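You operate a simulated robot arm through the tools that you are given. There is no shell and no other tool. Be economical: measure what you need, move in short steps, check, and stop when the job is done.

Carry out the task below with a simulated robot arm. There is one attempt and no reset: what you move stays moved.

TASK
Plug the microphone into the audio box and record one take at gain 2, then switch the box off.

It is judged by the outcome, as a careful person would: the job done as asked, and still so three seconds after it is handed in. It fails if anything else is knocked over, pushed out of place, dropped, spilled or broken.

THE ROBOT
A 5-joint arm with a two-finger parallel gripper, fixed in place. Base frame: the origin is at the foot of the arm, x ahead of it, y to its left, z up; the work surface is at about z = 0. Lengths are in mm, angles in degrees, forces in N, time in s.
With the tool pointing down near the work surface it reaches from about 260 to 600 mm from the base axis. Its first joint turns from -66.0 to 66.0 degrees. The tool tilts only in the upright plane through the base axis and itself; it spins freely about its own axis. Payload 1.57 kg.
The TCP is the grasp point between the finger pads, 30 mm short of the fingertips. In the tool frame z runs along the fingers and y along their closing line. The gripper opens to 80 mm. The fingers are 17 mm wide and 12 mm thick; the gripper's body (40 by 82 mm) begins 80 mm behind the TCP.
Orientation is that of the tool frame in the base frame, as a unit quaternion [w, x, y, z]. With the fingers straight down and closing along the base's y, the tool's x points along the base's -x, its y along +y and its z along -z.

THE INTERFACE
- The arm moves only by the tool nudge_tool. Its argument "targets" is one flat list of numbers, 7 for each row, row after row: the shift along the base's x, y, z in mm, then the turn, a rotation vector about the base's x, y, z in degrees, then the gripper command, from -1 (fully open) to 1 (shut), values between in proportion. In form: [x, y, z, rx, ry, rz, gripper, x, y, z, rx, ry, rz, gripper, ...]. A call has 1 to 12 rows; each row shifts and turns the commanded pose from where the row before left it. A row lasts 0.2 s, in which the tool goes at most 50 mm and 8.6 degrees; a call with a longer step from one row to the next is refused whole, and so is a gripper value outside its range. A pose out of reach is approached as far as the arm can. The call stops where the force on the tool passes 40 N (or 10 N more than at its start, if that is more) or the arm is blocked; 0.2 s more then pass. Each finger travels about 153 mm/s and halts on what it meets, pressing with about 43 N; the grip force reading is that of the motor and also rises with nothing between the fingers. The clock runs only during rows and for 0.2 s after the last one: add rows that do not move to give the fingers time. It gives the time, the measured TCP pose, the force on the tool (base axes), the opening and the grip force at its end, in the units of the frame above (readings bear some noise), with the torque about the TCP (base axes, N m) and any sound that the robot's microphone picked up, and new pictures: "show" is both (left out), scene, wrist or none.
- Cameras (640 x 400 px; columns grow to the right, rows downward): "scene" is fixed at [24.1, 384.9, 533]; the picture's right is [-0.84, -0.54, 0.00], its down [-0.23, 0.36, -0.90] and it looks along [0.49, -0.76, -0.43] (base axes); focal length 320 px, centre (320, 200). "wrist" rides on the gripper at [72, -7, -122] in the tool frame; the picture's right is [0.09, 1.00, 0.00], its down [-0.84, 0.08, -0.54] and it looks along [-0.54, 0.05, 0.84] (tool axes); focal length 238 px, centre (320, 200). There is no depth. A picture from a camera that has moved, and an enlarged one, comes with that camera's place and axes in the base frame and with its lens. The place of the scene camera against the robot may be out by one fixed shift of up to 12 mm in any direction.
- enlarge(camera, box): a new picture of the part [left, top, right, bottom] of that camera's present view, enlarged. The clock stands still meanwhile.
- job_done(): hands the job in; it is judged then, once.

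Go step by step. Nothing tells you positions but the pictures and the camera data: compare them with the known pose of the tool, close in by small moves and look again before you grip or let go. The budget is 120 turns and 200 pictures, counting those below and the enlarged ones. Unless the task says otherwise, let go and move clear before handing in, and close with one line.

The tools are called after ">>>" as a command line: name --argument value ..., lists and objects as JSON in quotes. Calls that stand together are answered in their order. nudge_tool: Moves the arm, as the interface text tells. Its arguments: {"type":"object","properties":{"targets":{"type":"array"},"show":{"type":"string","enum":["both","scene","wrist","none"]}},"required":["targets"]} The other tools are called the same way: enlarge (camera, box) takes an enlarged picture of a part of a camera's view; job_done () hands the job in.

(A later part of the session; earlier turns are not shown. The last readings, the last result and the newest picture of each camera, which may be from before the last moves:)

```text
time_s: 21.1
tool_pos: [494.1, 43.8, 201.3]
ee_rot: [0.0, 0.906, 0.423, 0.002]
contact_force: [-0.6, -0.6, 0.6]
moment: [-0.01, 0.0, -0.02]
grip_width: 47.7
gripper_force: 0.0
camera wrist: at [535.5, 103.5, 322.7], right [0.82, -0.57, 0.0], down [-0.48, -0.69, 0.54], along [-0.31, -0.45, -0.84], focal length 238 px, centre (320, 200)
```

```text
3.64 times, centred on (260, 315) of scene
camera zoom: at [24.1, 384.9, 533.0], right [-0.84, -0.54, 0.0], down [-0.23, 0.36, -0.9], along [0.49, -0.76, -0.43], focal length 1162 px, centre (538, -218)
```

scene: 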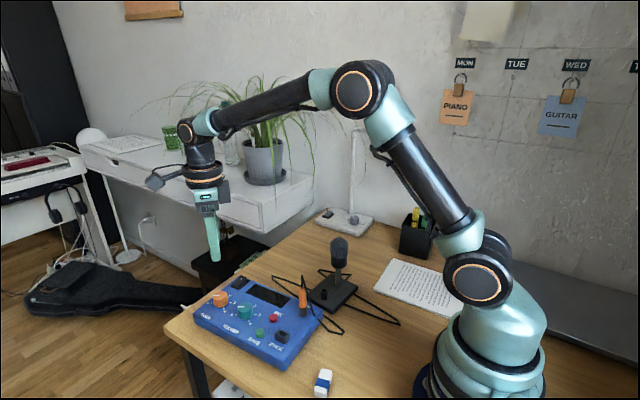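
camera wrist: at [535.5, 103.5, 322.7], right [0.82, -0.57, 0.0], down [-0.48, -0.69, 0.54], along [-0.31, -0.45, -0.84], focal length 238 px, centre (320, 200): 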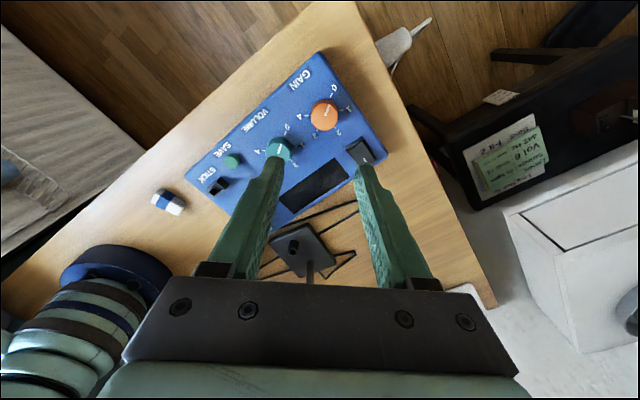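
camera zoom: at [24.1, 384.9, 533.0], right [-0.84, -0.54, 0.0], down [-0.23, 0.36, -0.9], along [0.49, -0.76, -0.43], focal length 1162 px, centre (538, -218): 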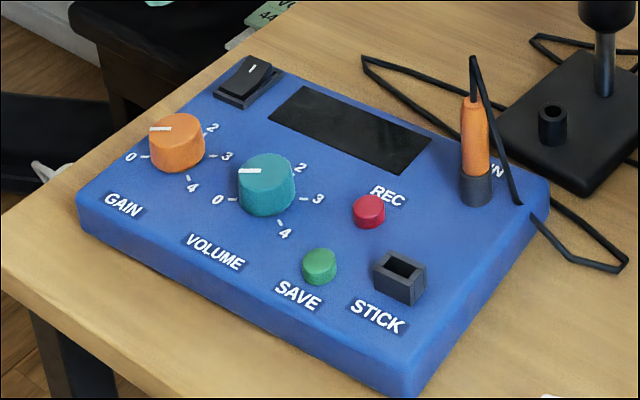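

The gain ticks are 60° apart, so going from 0 to 2 means a 120° clockwise turn about roughly (502,46.5). I'll centre over the knob and go down to z 105.

>>> nudge_tool --targets '[4, 1.3, -20, 0, 0, 0, -0.2, 4, 1.4, -20, 0, 0, 0, -0.2, 0, 0, -20, 0, 0, 0, -0.2, 0, 0, -20, 0, 0, 0, -0.2, 0, 0, -16, 0, 0, 0, -0.2, 0, 0, 0, 0, 0, 0, -0.2]'

>>> enlarge --camera "wrist" --box '[220, 80, 420, 220]'

>>> enlarge --camera "scene" --box '[185, 250, 285, 320]'

```text
time_s: 22.5
tool_pos: [502.4, 48.1, 103.1]
ee_rot: [0.0, 0.906, 0.423, 0.001]
contact_force: [0.5, 0.1, 0.2]
moment: [0.02, 0.0, 0.01]
grip_width: 47.9
gripper_force: 0.1
camera wrist: at [542.4, 108.2, 226.0], right [0.82, -0.57, 0.0], down [-0.48, -0.69, 0.54], along [-0.31, -0.45, -0.84], focal length 238 px, centre (320, 200)
```

scene: 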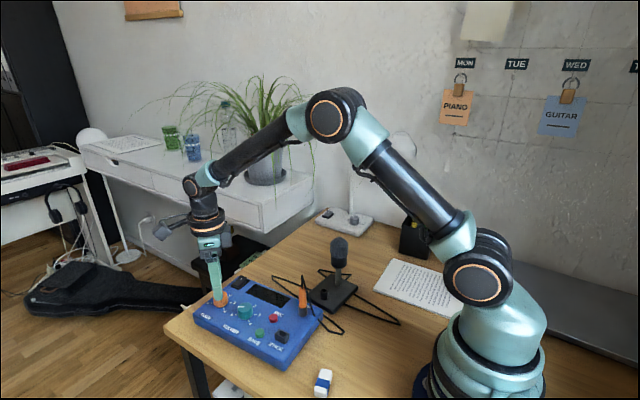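
wrist: 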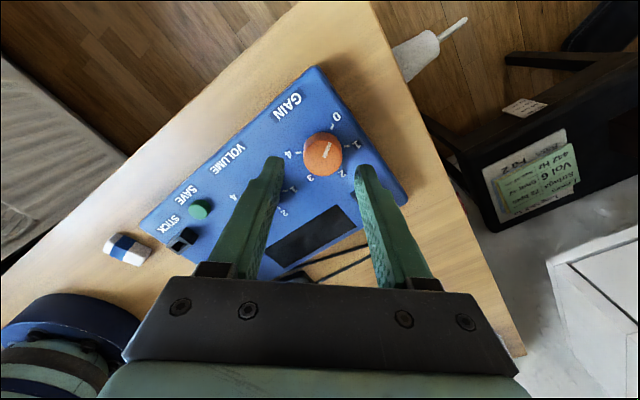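

```text
2.86 times, centred on (320, 150) of wrist
camera zoom: at [542.4, 108.2, 226.0], right [0.82, -0.57, 0.0], down [-0.48, -0.69, 0.54], along [-0.31, -0.45, -0.84], focal length 681 px, centre (320, 343)
```

zoom: 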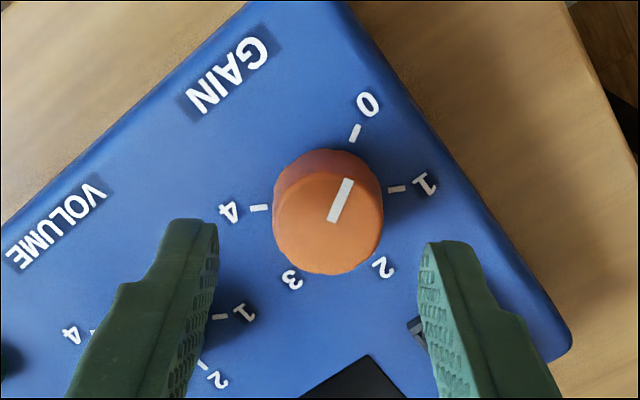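

```text
5.71 times, centred on (235, 285) of scene
camera zoom: at [24.1, 384.9, 533.0], right [-0.84, -0.54, 0.0], down [-0.23, 0.36, -0.9], along [0.49, -0.76, -0.43], focal length 1826 px, centre (806, -286)
```

zoom: 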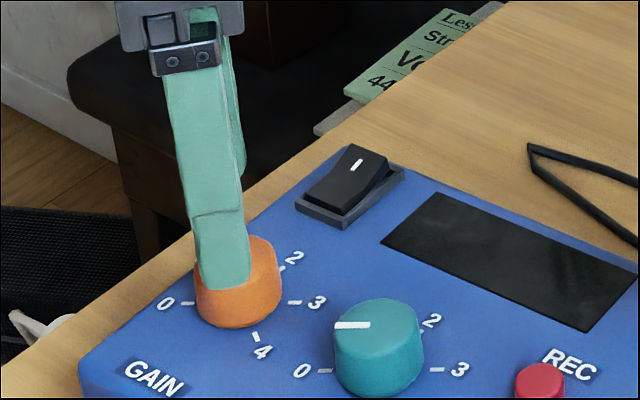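

The knob axis is at about (503.3,47.3). I'll adjust slightly, go down with the tips just above the panel, and close.

>>> nudge_tool --targets '[1.1, -0.7, -10, 0, 0, 0, -0.2, 0, 0, -10, 0, 0, 0, -0.2, 0, 0, -7, 0, 0, 0, -0.2, 0, 0, 0, 0, 0, 0, 0.1, 0, 0, 0, 0, 0, 0, 0.4, 0, 0, 0, 0, 0, 0, 1, 0, 0, 0, 0, 0, 0, 1]'

>>> enlarge --camera "wrist" --box '[220, 80, 420, 220]'

>>> enlarge --camera "scene" --box '[185, 250, 285, 320]'

```text
time_s: 24.1
tool_pos: [503.9, 46.9, 77.3]
ee_rot: [0.001, 0.906, 0.424, 0.001]
contact_force: [-5.8, 4.1, 1.8]
moment: [0.11, 0.2, -0.11]
grip_width: 29.8
gripper_force: 39.2
camera wrist: at [544.7, 106.0, 199.2], right [0.82, -0.57, 0.0], down [-0.48, -0.69, 0.54], along [-0.31, -0.45, -0.84], focal length 238 px, centre (320, 200)
```

scene: 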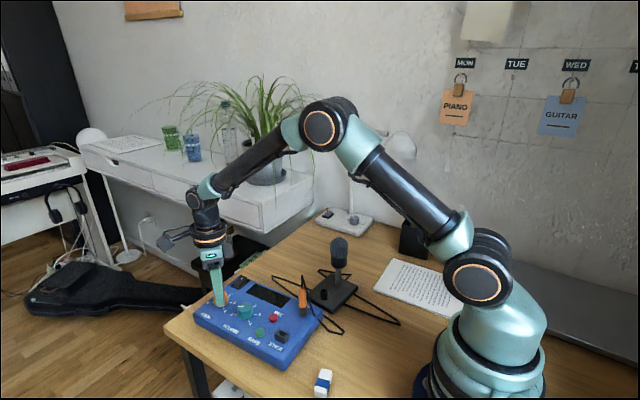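
wrist: 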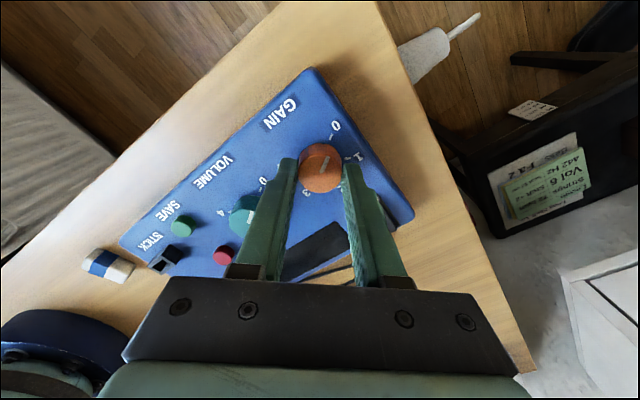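

```text
2.86 times, centred on (320, 150) of wrist
camera zoom: at [544.7, 106.0, 199.2], right [0.82, -0.57, 0.0], down [-0.48, -0.69, 0.54], along [-0.31, -0.45, -0.84], focal length 681 px, centre (320, 343)
```

zoom: 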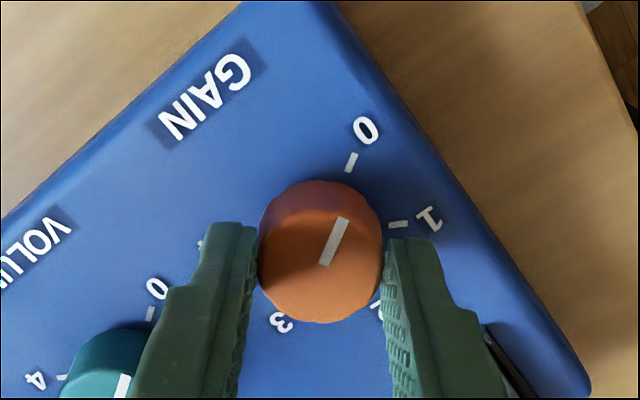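

```text
5.71 times, centred on (235, 285) of scene
camera zoom: at [24.1, 384.9, 533.0], right [-0.84, -0.54, 0.0], down [-0.23, 0.36, -0.9], along [0.49, -0.76, -0.43], focal length 1826 px, centre (806, -286)
```

zoom: 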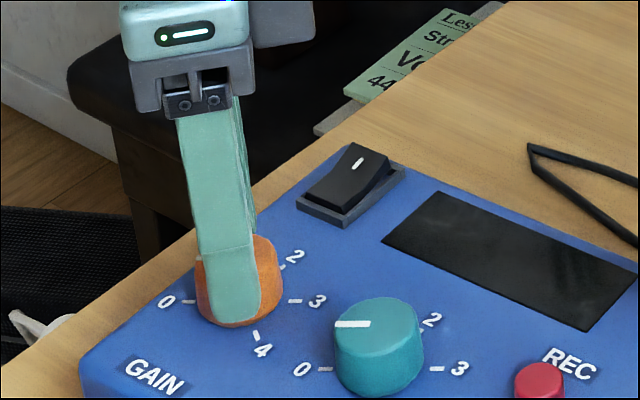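

The knob is gripped at 30 mm. I'll turn it clockwise, 96° first.

>>> nudge_tool --targets '[-0.3, 0.2, 0, 0, 0, -8, 1, 0, 0, 0, 0, 0, -8, 1, 0, 0, 0, 0, 0, -8, 1, 0, 0, 0, 0, 0, -8, 1, 0, 0, 0, 0, 0, -8, 1, 0, 0, 0, 0, 0, -8, 1, 0, 0, 0, 0, 0, -8, 1, 0, 0, 0, 0, 0, -8, 1, 0, 0, 0, 0, 0, -8, 1, 0, 0, 0, 0, 0, -8, 1, 0, 0, 0, 0, 0, -8, 1, 0, 0, 0, 0, 0, -8, 1]'

>>> enlarge --camera "wrist" --box '[220, 80, 420, 220]'

```text
time_s: 26.7
tool_pos: [507.2, 1.8, 77.2]
ee_rot: [-0.001, 0.998, 0.066, 0.001]
contact_force: [0.1, 14.2, 15.7]
moment: [0.4, 0.01, 0.01]
grip_width: 29.5
gripper_force: 39.4
out of reach, approached as far as the arm can: row 5, 6, 7, 8, 9, 10, 11, 12
camera wrist: at [576.4, 16.7, 199.0], right [0.22, -0.97, 0.0], down [-0.82, -0.19, 0.54], along [-0.53, -0.12, -0.84], focal length 238 px, centre (320, 200)
```

scene: 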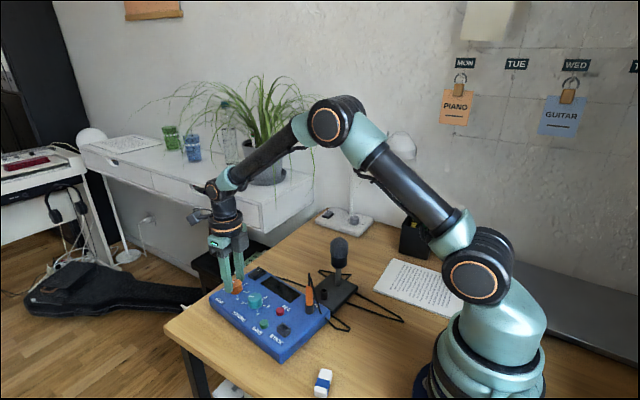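
wrist: 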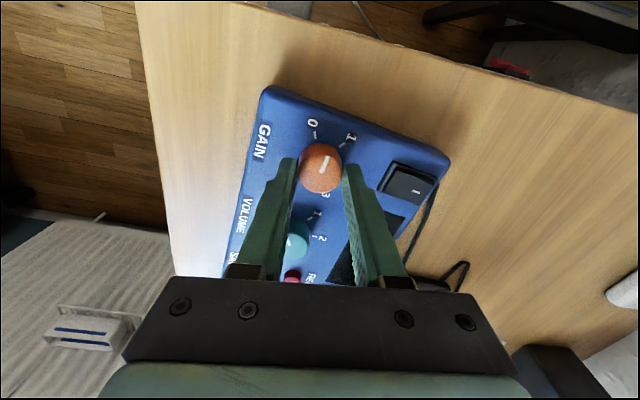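

```text
2.86 times, centred on (320, 150) of wrist
camera zoom: at [576.4, 16.7, 199.0], right [0.22, -0.97, 0.0], down [-0.82, -0.19, 0.54], along [-0.53, -0.12, -0.84], focal length 681 px, centre (320, 343)
```

zoom: 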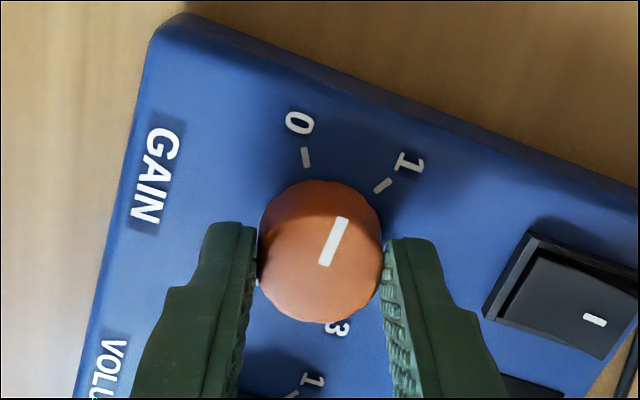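

The wrist spin reached its limit, and the arm swung in -y and dragged the box by the knob. I'll retrace the same rows to bring it back to where it was.

>>> nudge_tool --targets '[0, 0, 0, 0, 0, 8, 1, 0, 0, 0, 0, 0, 8, 1, 0, 0, 0, 0, 0, 8, 1, 0, 0, 0, 0, 0, 8, 1, 0, 0, 0, 0, 0, 8, 1, 0, 0, 0, 0, 0, 8, 1, 0, 0, 0, 0, 0, 8, 1, 0, 0, 0, 0, 0, 8, 1, 0, 0, 0, 0, 0, 0, 1]'

>>> enlarge --camera "wrist" --box '[220, 80, 420, 220]'

>>> enlarge --camera "scene" --box '[185, 260, 335, 370]'

```text
time_s: 28.7
tool_pos: [505.1, -1.4, 76.3]
ee_rot: [0.0, 0.811, 0.585, 0.0]
contact_force: [1.9, -2.4, -0.2]
moment: [-0.23, -0.32, -0.02]
grip_width: 29.4
gripper_force: 39.6
camera wrist: at [522.4, 70.5, 197.7], right [0.97, -0.23, 0.0], down [-0.19, -0.82, 0.54], along [-0.12, -0.53, -0.84], focal length 238 px, centre (320, 200)
```

scene: 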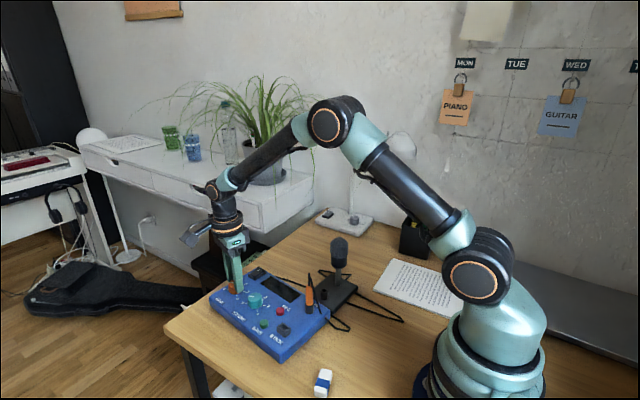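
wrist: 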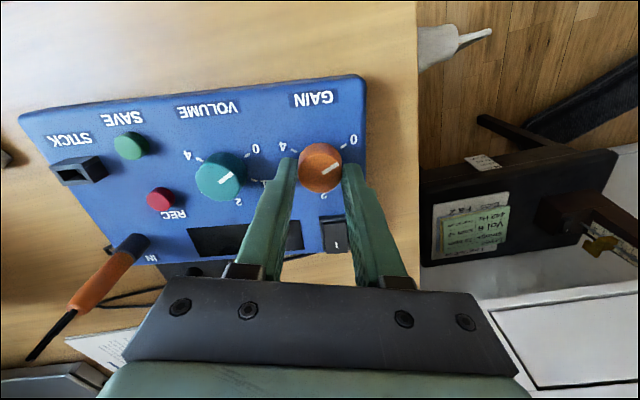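

```text
2.86 times, centred on (320, 150) of wrist
camera zoom: at [522.4, 70.5, 197.7], right [0.97, -0.23, 0.0], down [-0.19, -0.82, 0.54], along [-0.12, -0.53, -0.84], focal length 681 px, centre (320, 343)
```

zoom: 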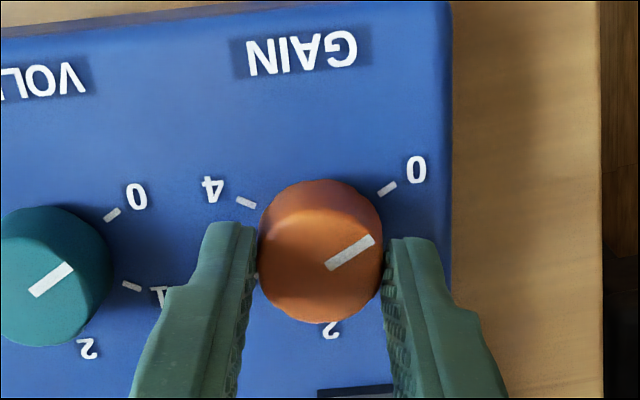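

```text
3.64 times, centred on (260, 315) of scene
camera zoom: at [24.1, 384.9, 533.0], right [-0.84, -0.54, 0.0], down [-0.23, 0.36, -0.9], along [0.49, -0.76, -0.43], focal length 1162 px, centre (538, -218)
```

zoom: 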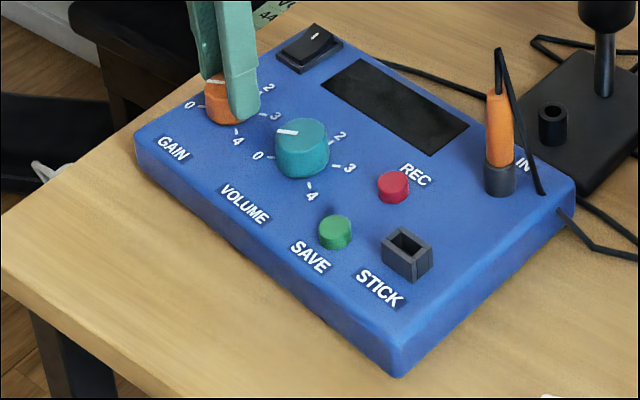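

The box is now about 48 mm towards -y and turned about -10.6°, while the mic stand is unmoved. I'm still holding the knob, which is at 0, so I'll drag the box back +48 mm in y with a +10.6° turn.

>>> nudge_tool --targets '[-0.1, 5, 0, 0, 0, 1.2, 1, -0.1, 5, 0, 0, 0, 1.2, 1, -0.1, 5, 0, 0, 0, 1.2, 1, -0.1, 5, 0, 0, 0, 1.2, 1, -0.1, 5, 0, 0, 0, 1.2, 1, -0.1, 5, 0, 0, 0, 1.2, 1, -0.1, 5, 0, 0, 0, 1.2, 1, -0.1, 5, 0, 0, 0, 1.2, 1, -0.2, 4, 0, 0, 0, 1, 1, -0.2, 4, 0, 0, 0, 0, 1, 0, 0, 0, 0, 0, 0, 1]'

>>> enlarge --camera "scene" --box '[185, 260, 335, 370]'

>>> enlarge --camera "wrist" --box '[220, 80, 420, 220]'

```text
time_s: 31.1
tool_pos: [505.0, 49.6, 76.8]
ee_rot: [0.001, 0.754, 0.657, 0.001]
contact_force: [-1.9, -8.1, 7.1]
moment: [-0.31, 0.09, 0.03]
grip_width: 29.6
gripper_force: 39.6
camera wrist: at [508.0, 120.6, 198.9], right [1.0, -0.05, 0.0], down [-0.04, -0.84, 0.54], along [-0.02, -0.54, -0.84], focal length 238 px, centre (320, 200)
```

scene: 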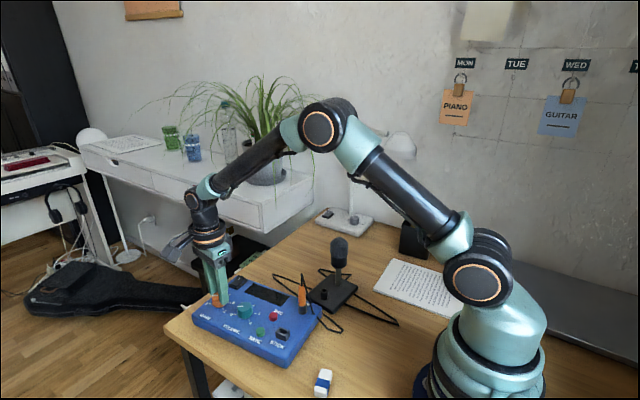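
wrist: 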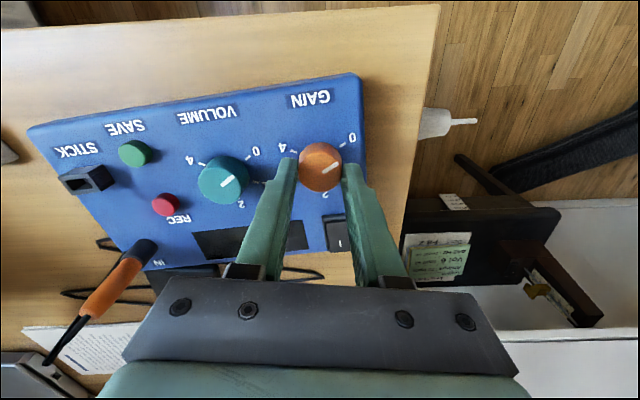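

```text
3.64 times, centred on (260, 315) of scene
camera zoom: at [24.1, 384.9, 533.0], right [-0.84, -0.54, 0.0], down [-0.23, 0.36, -0.9], along [0.49, -0.76, -0.43], focal length 1162 px, centre (538, -218)
```

zoom: 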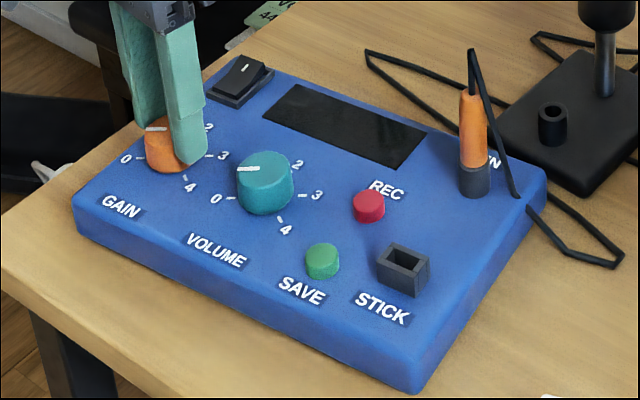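

```text
2.86 times, centred on (320, 150) of wrist
camera zoom: at [508.0, 120.6, 198.9], right [1.0, -0.05, 0.0], down [-0.04, -0.84, 0.54], along [-0.02, -0.54, -0.84], focal length 681 px, centre (320, 343)
```

zoom: 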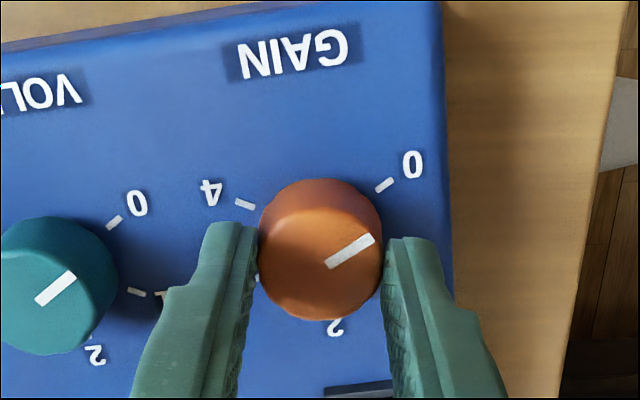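

The box is almost back, within about 2–3 mm at the knob and 2° in yaw. I'll nudge it (-2,-3), then release, rise and re-spin to about -20° so a 120° turn stays inside the wrist's range.

>>> nudge_tool --targets '[-1, -1.5, 0, 0, 0, 0, 1, -1, -1.5, 0, 0, 0, 0, 1, 0, 0, 0, 0, 0, 0, 1, 0, 0, 0, 0, 0, 0, 0, 0, 0, 0, 0, 0, 0, -0.2, 0, 0, 0, 0, 0, 0, -0.2, 0, 0, 15, 0, 0, 0, -0.2, 0, 0, 15, 0, 0, 0, -0.2, 0, 0, 10, 0, 0, 0, -0.2, 0, 0, 0, 0, 0, 0, -0.2]' --show "none"

>>> nudge_tool --targets '[0, 0, 0, 0, 0, 8, -0.2, 0, 0, 0, 0, 0, 8, -0.2, 0, 0, 0, 0, 0, 8, -0.2, 0, 0, 0, 0, 0, 8, -0.2, 0, 0, 0, 0, 0, 8, -0.2, 0, 0, 0, 0, 0, 8, -0.2, 0, 0, 0, 0, 0, 8, -0.2, 0, 0, 0, 0, 0, 8, -0.2, 0, 0, 0, 0, 0, 8, -0.2, 0, 0, 0, 0, 0, 6, -0.2, 0, 0, 0, 0, 0, 0, -0.2]'

>>> enlarge --camera "wrist" --box '[220, 80, 420, 220]'

>>> enlarge --camera "scene" --box '[185, 260, 335, 370]'

```text
time_s: 33.3
tool_pos: [504.0, 46.4, 116.7]
ee_rot: [0.0, 0.754, 0.657, 0.001]
contact_force: [-0.7, -0.8, 0.6]
moment: [0.01, -0.03, -0.01]
grip_width: 47.9
gripper_force: 0.2
```

```text
time_s: 35.7
tool_pos: [503.0, 46.0, 116.8]
ee_rot: [-0.001, 0.172, 0.985, 0.0]
contact_force: [0.1, -0.7, -0.1]
moment: [0.02, -0.02, 0.01]
grip_width: 47.8
gripper_force: 0.1
camera wrist: at [433.4, 64.2, 238.7], right [0.25, 0.97, 0.0], down [0.81, -0.21, 0.54], along [0.52, -0.14, -0.84], focal length 238 px, centre (320, 200)
```

scene: 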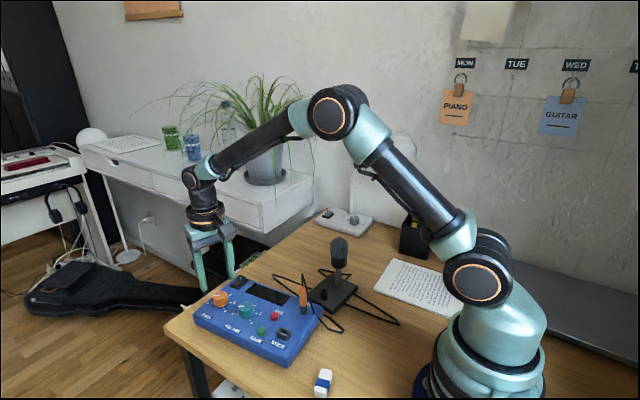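
wrist: 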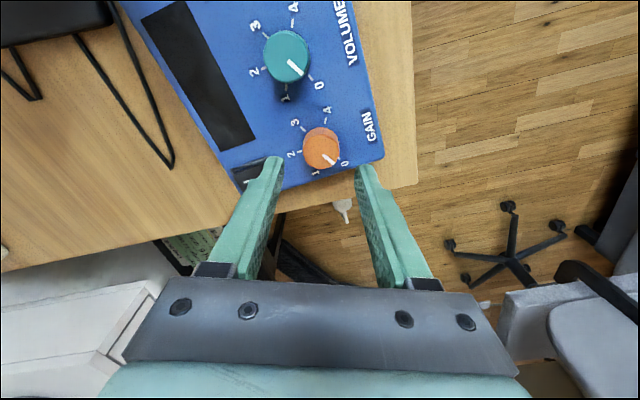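

```text
2.86 times, centred on (320, 150) of wrist
camera zoom: at [433.4, 64.2, 238.7], right [0.25, 0.97, 0.0], down [0.81, -0.21, 0.54], along [0.52, -0.14, -0.84], focal length 681 px, centre (320, 343)
```

zoom: 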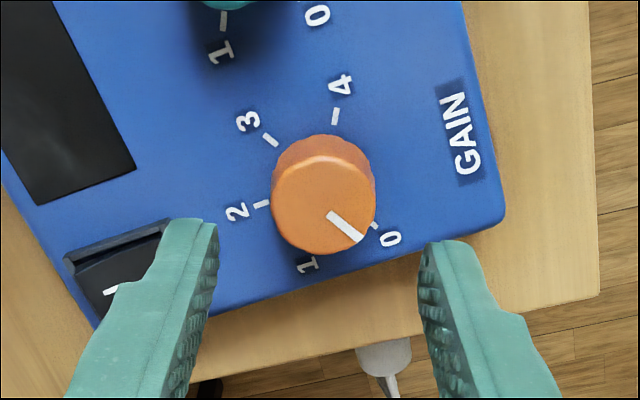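

```text
3.64 times, centred on (260, 315) of scene
camera zoom: at [24.1, 384.9, 533.0], right [-0.84, -0.54, 0.0], down [-0.23, 0.36, -0.9], along [0.49, -0.76, -0.43], focal length 1162 px, centre (538, -218)
```

zoom: 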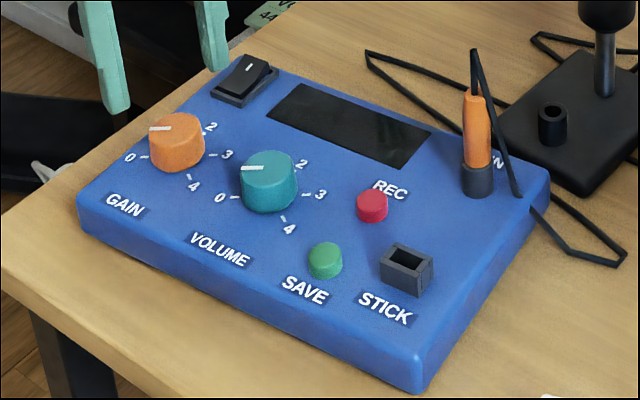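

The box is back to within a few mm. Now I'll go down, grip the knob and turn it clockwise in checked stages.

>>> nudge_tool --targets '[0, 0.5, -15, 0, 0, 0, -0.2, 0, 0, -15, 0, 0, 0, -0.2, 0, 0, -10, 0, 0, 0, -0.2, 0, 0, 0, 0, 0, 0, 0.1, 0, 0, 0, 0, 0, 0, 0.4, 0, 0, 0, 0, 0, 0, 1, 0, 0, 0, 0, 0, 0, 1, 0, 0, 0, 0, 0, -8, 1, 0, 0, 0, 0, 0, -8, 1, 0, 0, 0, 0, 0, -8, 1, 0, 0, 0, 0, 0, 0, 1]'

>>> enlarge --camera "wrist" --box '[220, 80, 420, 220]'

>>> enlarge --camera "scene" --box '[185, 260, 335, 370]'

```text
time_s: 38.1
tool_pos: [503.2, 44.7, 76.3]
ee_rot: [0.0, 0.375, 0.927, -0.001]
contact_force: [3.5, 1.5, -1.1]
moment: [0.0, -0.16, 0.0]
grip_width: 29.7
gripper_force: 39.2
camera wrist: at [446.6, 90.3, 198.0], right [0.63, 0.78, 0.0], down [0.66, -0.53, 0.54], along [0.42, -0.34, -0.84], focal length 238 px, centre (320, 200)
```

scene: 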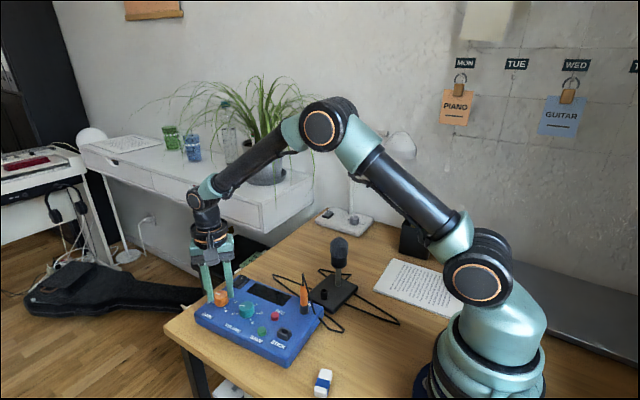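
wrist: 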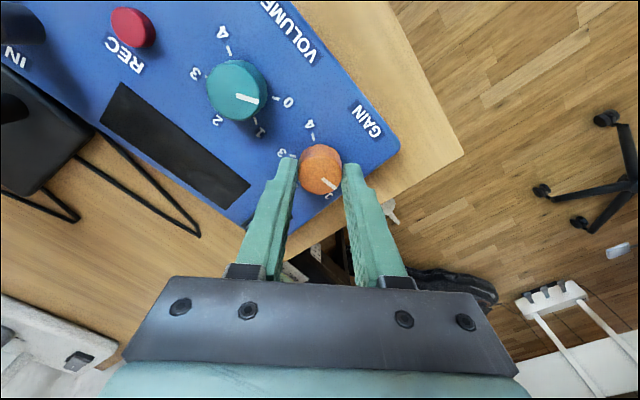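

```text
2.86 times, centred on (320, 150) of wrist
camera zoom: at [446.6, 90.3, 198.0], right [0.63, 0.78, 0.0], down [0.66, -0.53, 0.54], along [0.42, -0.34, -0.84], focal length 681 px, centre (320, 343)
```

zoom: 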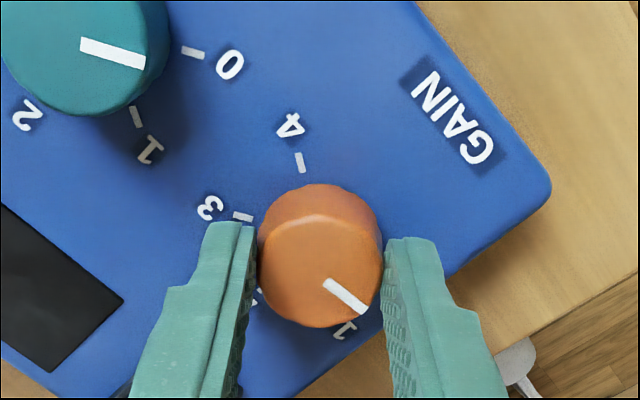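

```text
3.64 times, centred on (260, 315) of scene
camera zoom: at [24.1, 384.9, 533.0], right [-0.84, -0.54, 0.0], down [-0.23, 0.36, -0.9], along [0.49, -0.76, -0.43], focal length 1162 px, centre (538, -218)
```

zoom: 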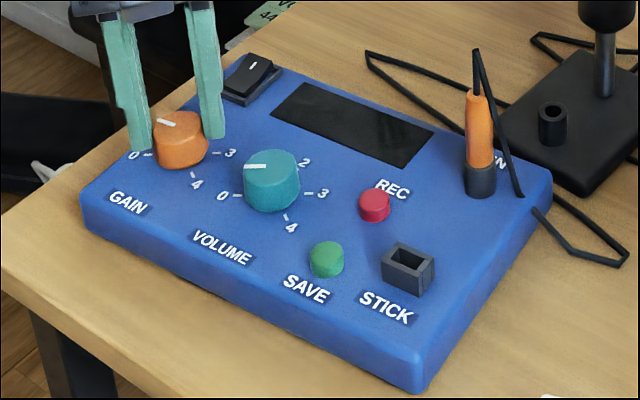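

The knob turns and the box stays put. I'll continue with another 88°.

>>> nudge_tool --targets '[0, 0, 0, 0, 0, -8, 1, 0, 0, 0, 0, 0, -8, 1, 0, 0, 0, 0, 0, -8, 1, 0, 0, 0, 0, 0, -8, 1, 0, 0, 0, 0, 0, -8, 1, 0, 0, 0, 0, 0, -8, 1, 0, 0, 0, 0, 0, -8, 1, 0, 0, 0, 0, 0, -8, 1, 0, 0, 0, 0, 0, -8, 1, 0, 0, 0, 0, 0, -8, 1, 0, 0, 0, 0, 0, -8, 1, 0, 0, 0, 0, 0, 0, 1]'

>>> enlarge --camera "wrist" --box '[220, 80, 420, 220]'

>>> enlarge --camera "scene" --box '[185, 260, 335, 370]'

```text
time_s: 40.7
tool_pos: [503.4, 45.3, 76.2]
ee_rot: [0.001, 0.913, 0.407, 0.0]
contact_force: [1.1, 1.0, 0.3]
moment: [-0.37, 0.4, -0.07]
grip_width: 29.9
gripper_force: 38.8
camera wrist: at [545.8, 103.8, 198.2], right [0.8, -0.6, 0.0], down [-0.5, -0.67, 0.54], along [-0.32, -0.43, -0.84], focal length 238 px, centre (320, 200)
```

scene: 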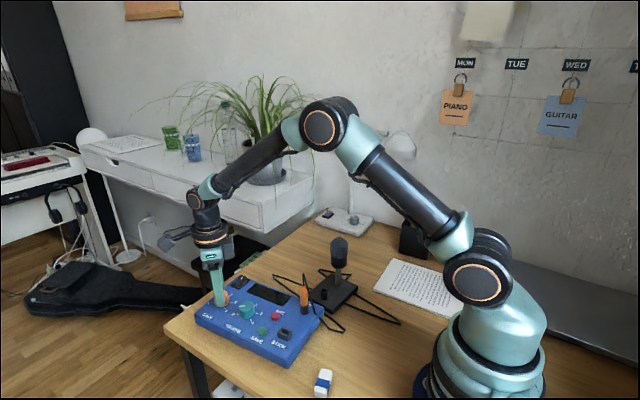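
wrist: 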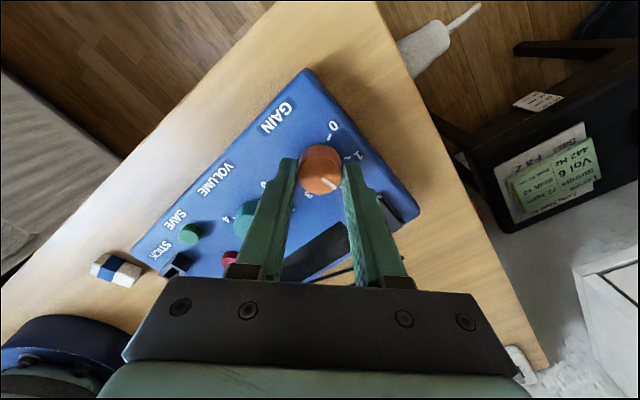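

```text
2.86 times, centred on (320, 150) of wrist
camera zoom: at [545.8, 103.8, 198.2], right [0.8, -0.6, 0.0], down [-0.5, -0.67, 0.54], along [-0.32, -0.43, -0.84], focal length 681 px, centre (320, 343)
```

zoom: 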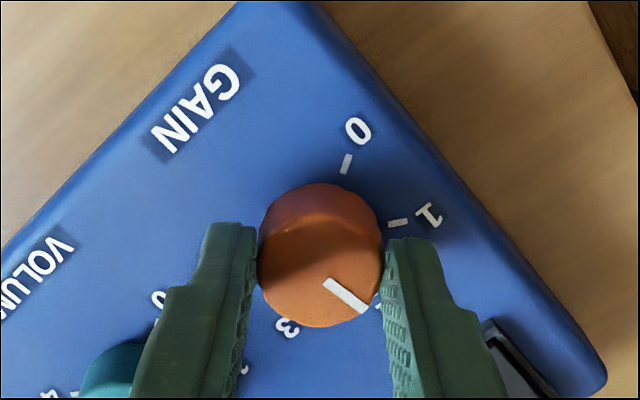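

```text
3.64 times, centred on (260, 315) of scene
camera zoom: at [24.1, 385.0, 533.0], right [-0.84, -0.54, 0.0], down [-0.23, 0.36, -0.9], along [0.49, -0.76, -0.43], focal length 1162 px, centre (538, -218)
```

zoom: 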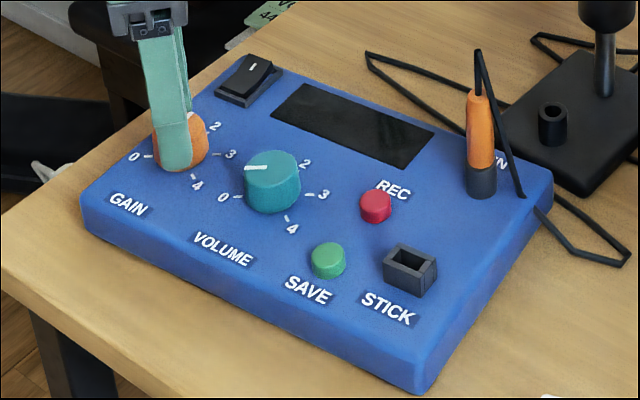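

The pointer is about 12° short of 2. I'll turn a bit more, then open and rise to read it from above.

>>> nudge_tool --targets '[0, 0, 0, 0, 0, -6, 1, 0, 0, 0, 0, 0, -5.5, 1, 0, 0, 0, 0, 0, 0, 1, 0, 0, 0, 0, 0, 0, 0.2, 0, 0, 0, 0, 0, 0, -0.2, 0, 0, 0, 0, 0, 0, -0.2, 0, 0, 15, 0, 0, 0, -0.2, 0, 0, 20, 0, 0, 0, -0.2, 0, 0, 30, 0, 0, 0, -0.2, 0, 0, 40, 0, 0, 0, -0.2, 0, 0, 0, 0, 0, 0, -0.2]'

>>> enlarge --camera "wrist" --box '[270, 70, 370, 150]'

>>> enlarge --camera "scene" --box '[185, 260, 335, 370]'

```text
time_s: 43.1
tool_pos: [503.8, 45.3, 180.8]
ee_rot: [0.0, 0.949, 0.315, 0.002]
contact_force: [-0.3, 0.2, -0.2]
moment: [0.04, -0.02, -0.01]
grip_width: 47.9
gripper_force: 0.0
camera wrist: at [556.6, 93.9, 303.7], right [0.67, -0.74, 0.0], down [-0.63, -0.56, 0.54], along [-0.4, -0.36, -0.84], focal length 238 px, centre (320, 200)
```

scene: 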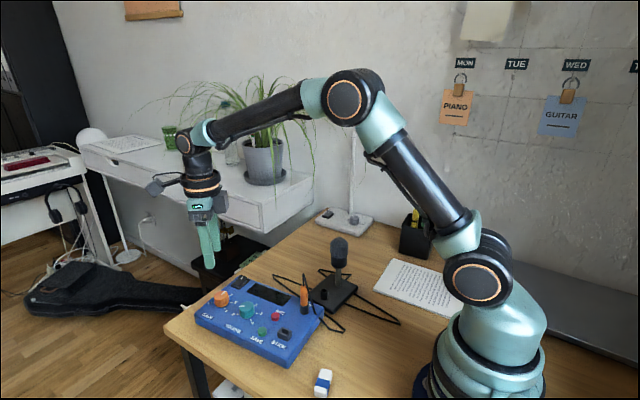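
wrist: 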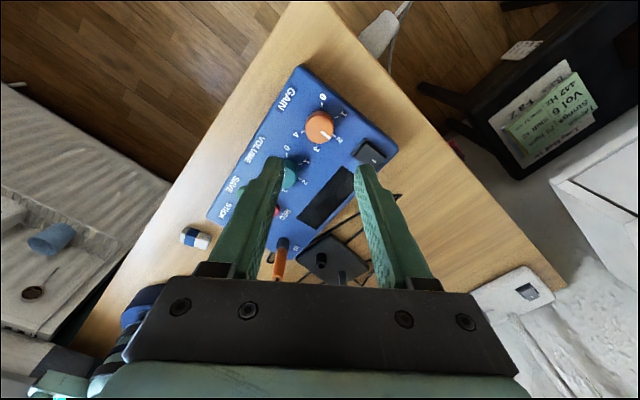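

```text
5.00 times, centred on (320, 110) of wrist
camera zoom: at [556.6, 93.9, 303.7], right [0.67, -0.74, 0.0], down [-0.63, -0.56, 0.54], along [-0.4, -0.36, -0.84], focal length 1192 px, centre (320, 650)
```

zoom: 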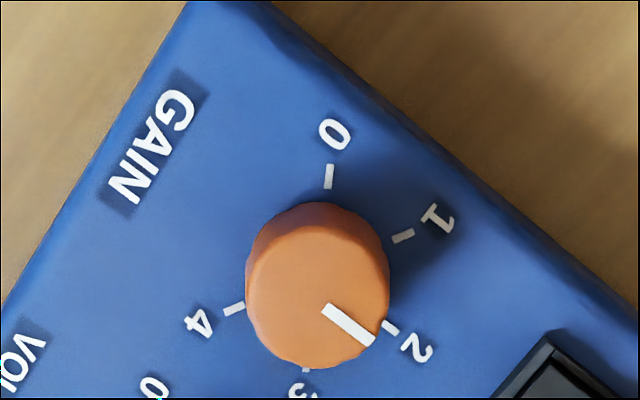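

```text
3.64 times, centred on (260, 315) of scene
camera zoom: at [24.1, 384.9, 533.0], right [-0.84, -0.54, 0.0], down [-0.23, 0.36, -0.9], along [0.49, -0.76, -0.43], focal length 1162 px, centre (538, -218)
```

zoom: 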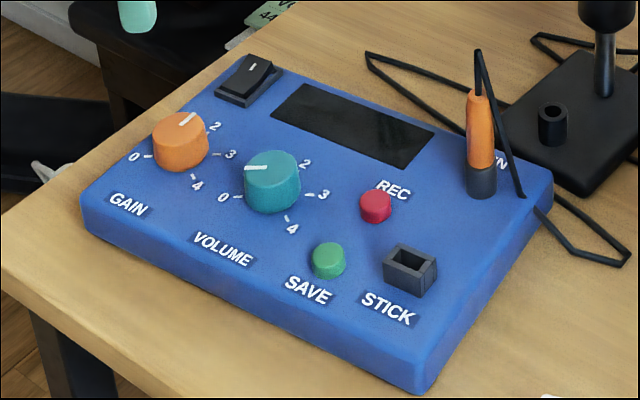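

The gain pointer is on 2 to within about 1°. Now I'll inspect the power rocker.

>>> enlarge --camera "scene" --box '[225, 265, 275, 300]'

>>> enlarge --camera "wrist" --box '[330, 120, 410, 180]'

```text
11.43 times, centred on (250, 282) of scene
camera zoom: at [24.1, 384.9, 533.0], right [-0.84, -0.54, 0.0], down [-0.23, 0.36, -0.9], along [0.49, -0.76, -0.43], focal length 3653 px, centre (1120, -743)
```

zoom: 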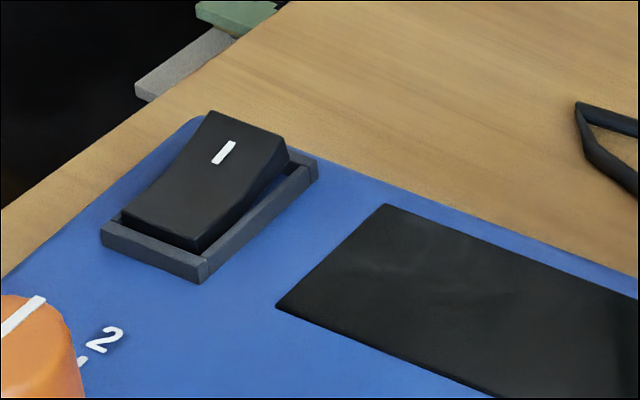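

```text
6.67 times, centred on (370, 150) of wrist
camera zoom: at [556.6, 93.9, 303.7], right [0.67, -0.74, 0.0], down [-0.63, -0.56, 0.54], along [-0.4, -0.36, -0.84], focal length 1589 px, centre (-13, 533)
```

zoom: 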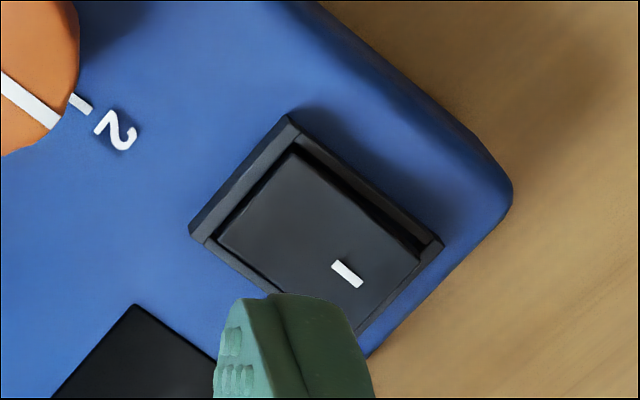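

The rocker's "I" end, at about (517,-26), is raised, so the box is off. I'll close the fingers, spin to -90° and go above the I end.

>>> nudge_tool --targets '[2, -11, 0, 0, 0, 7.6, 0.5, 2, -11, 0, 0, 0, 7.6, 1, 2, -11, 0, 0, 0, 7.6, 1, 2, -11, 0, 0, 0, 7.6, 1, 2, -11, 0, 0, 0, 7.6, 1, 2, -11, -10, 0, 0, 7.6, 1, 1, -9, -30, 0, 0, 7.6, 1, 0, 0, -30, 0, 0, 0, 1, 0, 0, 0, 0, 0, 0, 1]'

>>> enlarge --camera "wrist" --box '[260, 80, 380, 180]'

>>> enlarge --camera "scene" --box '[215, 240, 285, 300]'

```text
time_s: 45.1
tool_pos: [518.4, -30.3, 111.3]
ee_rot: [-0.001, 0.707, 0.707, 0.001]
contact_force: [0.1, 0.2, 0.7]
moment: [0.03, -0.04, 0.03]
grip_width: 0.0
gripper_force: 21.2
camera wrist: at [511.7, 42.5, 232.0], right [1.0, 0.09, 0.0], down [0.08, -0.84, 0.54], along [0.05, -0.54, -0.84], focal length 238 px, centre (320, 200)
```

scene: 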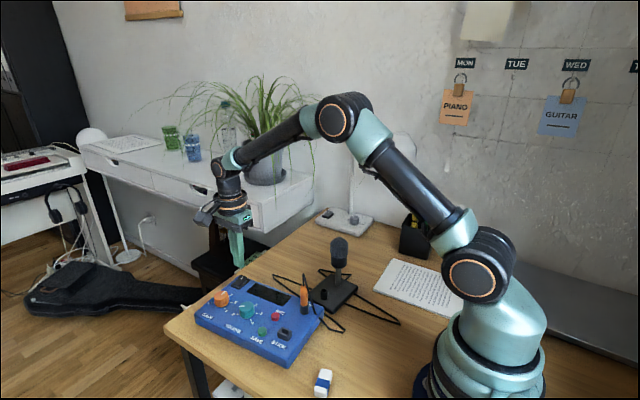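
wrist: 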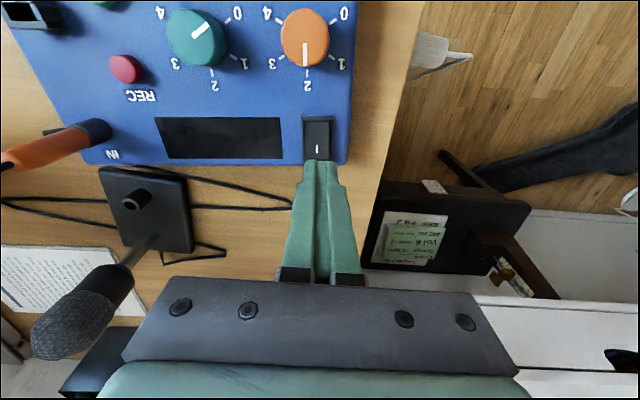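

```text
4.00 times, centred on (320, 130) of wrist
camera zoom: at [511.7, 42.5, 232.0], right [1.0, 0.09, 0.0], down [0.08, -0.84, 0.54], along [0.05, -0.54, -0.84], focal length 953 px, centre (320, 480)
```

zoom: 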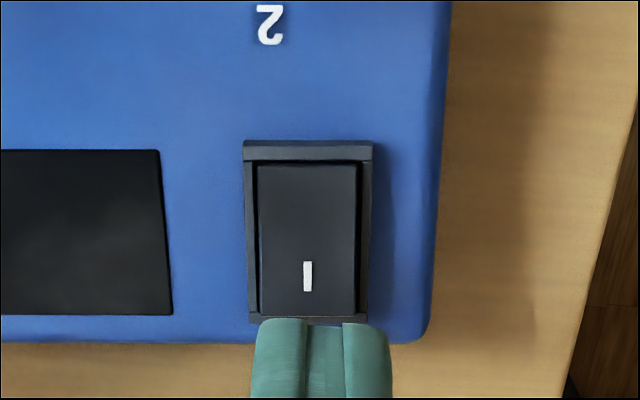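

```text
6.67 times, centred on (250, 270) of scene
camera zoom: at [24.1, 384.9, 533.0], right [-0.84, -0.54, 0.0], down [-0.23, 0.36, -0.9], along [0.49, -0.76, -0.43], focal length 2131 px, centre (787, -267)
```

zoom: 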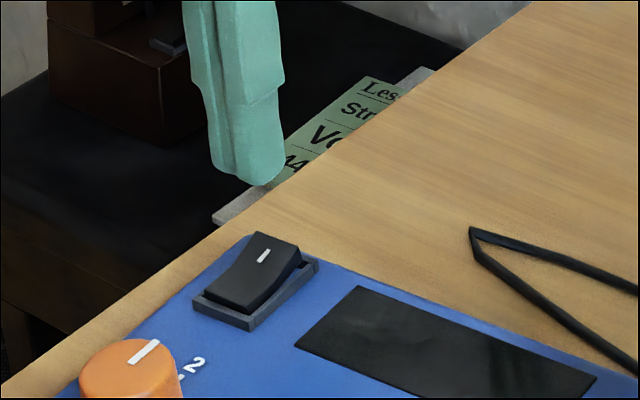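

The I end is at about (515.4,-27). I'll align over it and press down slowly.

>>> nudge_tool --targets '[-3, 2, 0, 0, 0, 0, 1, 0, 0, -15, 0, 0, 0, 1, 0, 0, -5, 0, 0, 0, 1, 0, 0, -2, 0, 0, 0, 1, 0, 0, -2, 0, 0, 0, 1, 0, 0, -2, 0, 0, 0, 1, 0, 0, -1, 0, 0, 0, 1]' --show "scene"

>>> enlarge --camera "scene" --box '[215, 260, 305, 330]'

```text
time_s: 46.7
tool_pos: [514.0, -27.4, 84.1]
ee_rot: [0.0, 0.708, 0.706, 0.0]
contact_force: [-0.3, 0.0, 0.1]
moment: [0.01, -0.03, -0.02]
grip_width: 0.0
gripper_force: 21.5
```

scene: 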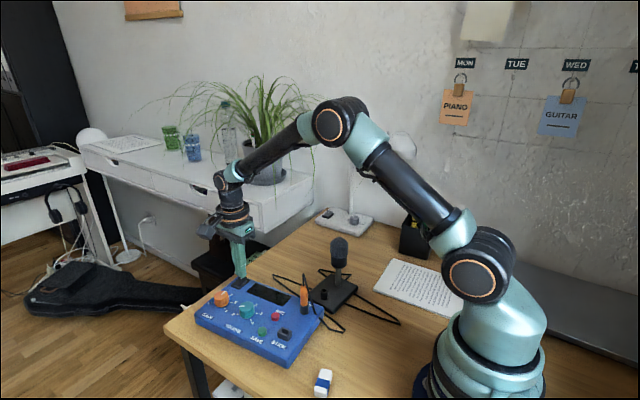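

```text
5.71 times, centred on (260, 295) of scene
camera zoom: at [24.1, 384.9, 533.0], right [-0.84, -0.54, 0.0], down [-0.23, 0.36, -0.9], along [0.49, -0.76, -0.43], focal length 1826 px, centre (663, -343)
```

zoom: 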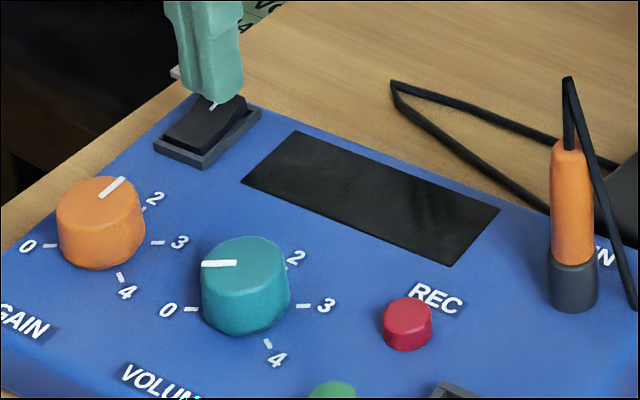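

The tip is right above the I end with no contact yet, so I'll keep pressing.

>>> nudge_tool --targets '[0, 0, -1.5, 0, 0, 0, 1, 0, 0, -1.5, 0, 0, 0, 1, 0, 0, -1.5, 0, 0, 0, 1, 0, 0, -1.5, 0, 0, 0, 1]' --show "none"

>>> enlarge --camera "scene" --box '[215, 260, 305, 330]'

```text
time_s: 47.7
tool_pos: [513.6, -26.6, 77.9]
ee_rot: [-0.001, 0.708, 0.706, -0.001]
contact_force: [0.0, -0.1, 0.2]
moment: [-0.02, 0.01, 0.01]
grip_width: 0.0
gripper_force: 20.9
```

```text
5.71 times, centred on (260, 295) of scene
camera zoom: at [24.1, 384.9, 533.0], right [-0.84, -0.54, 0.0], down [-0.23, 0.36, -0.9], along [0.49, -0.76, -0.43], focal length 1826 px, centre (663, -343)
```

zoom: 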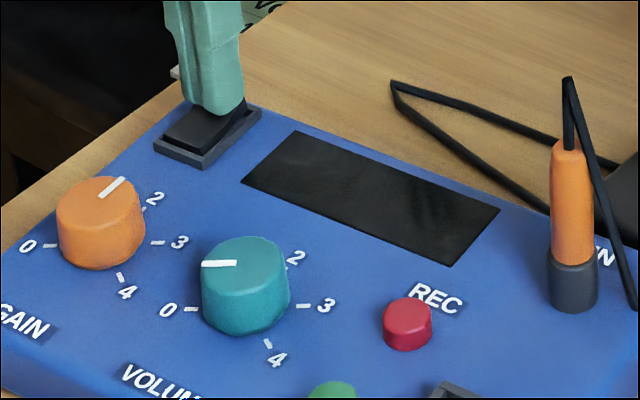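

>>> nudge_tool --targets '[0.5, 0, -1.5, 0, 0, 0, 1, 0, 0, -1.5, 0, 0, 0, 1, 0, 0, -1.5, 0, 0, 0, 1]' --show "none"

>>> enlarge --camera "scene" --box '[215, 260, 305, 330]'

```text
time_s: 48.5
tool_pos: [513.2, -26.8, 74.5]
ee_rot: [0.0, 0.709, 0.705, 0.0]
contact_force: [-0.2, -0.6, 1.6]
moment: [-0.02, 0.06, -0.04]
grip_width: 0.0
gripper_force: 21.9
heard: click
```

```text
5.71 times, centred on (260, 295) of scene
camera zoom: at [24.1, 384.9, 533.0], right [-0.84, -0.54, 0.0], down [-0.23, 0.36, -0.9], along [0.49, -0.76, -0.43], focal length 1826 px, centre (663, -343)
```

zoom: 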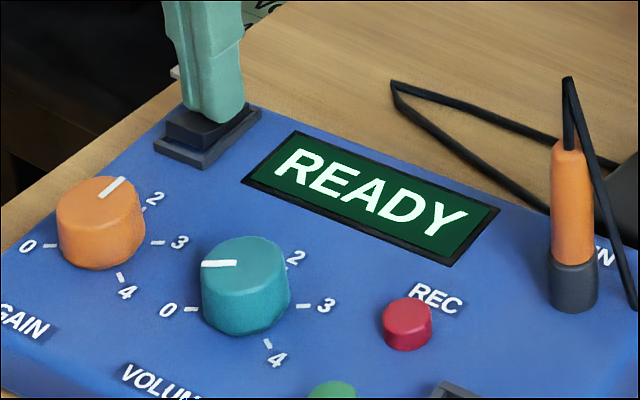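

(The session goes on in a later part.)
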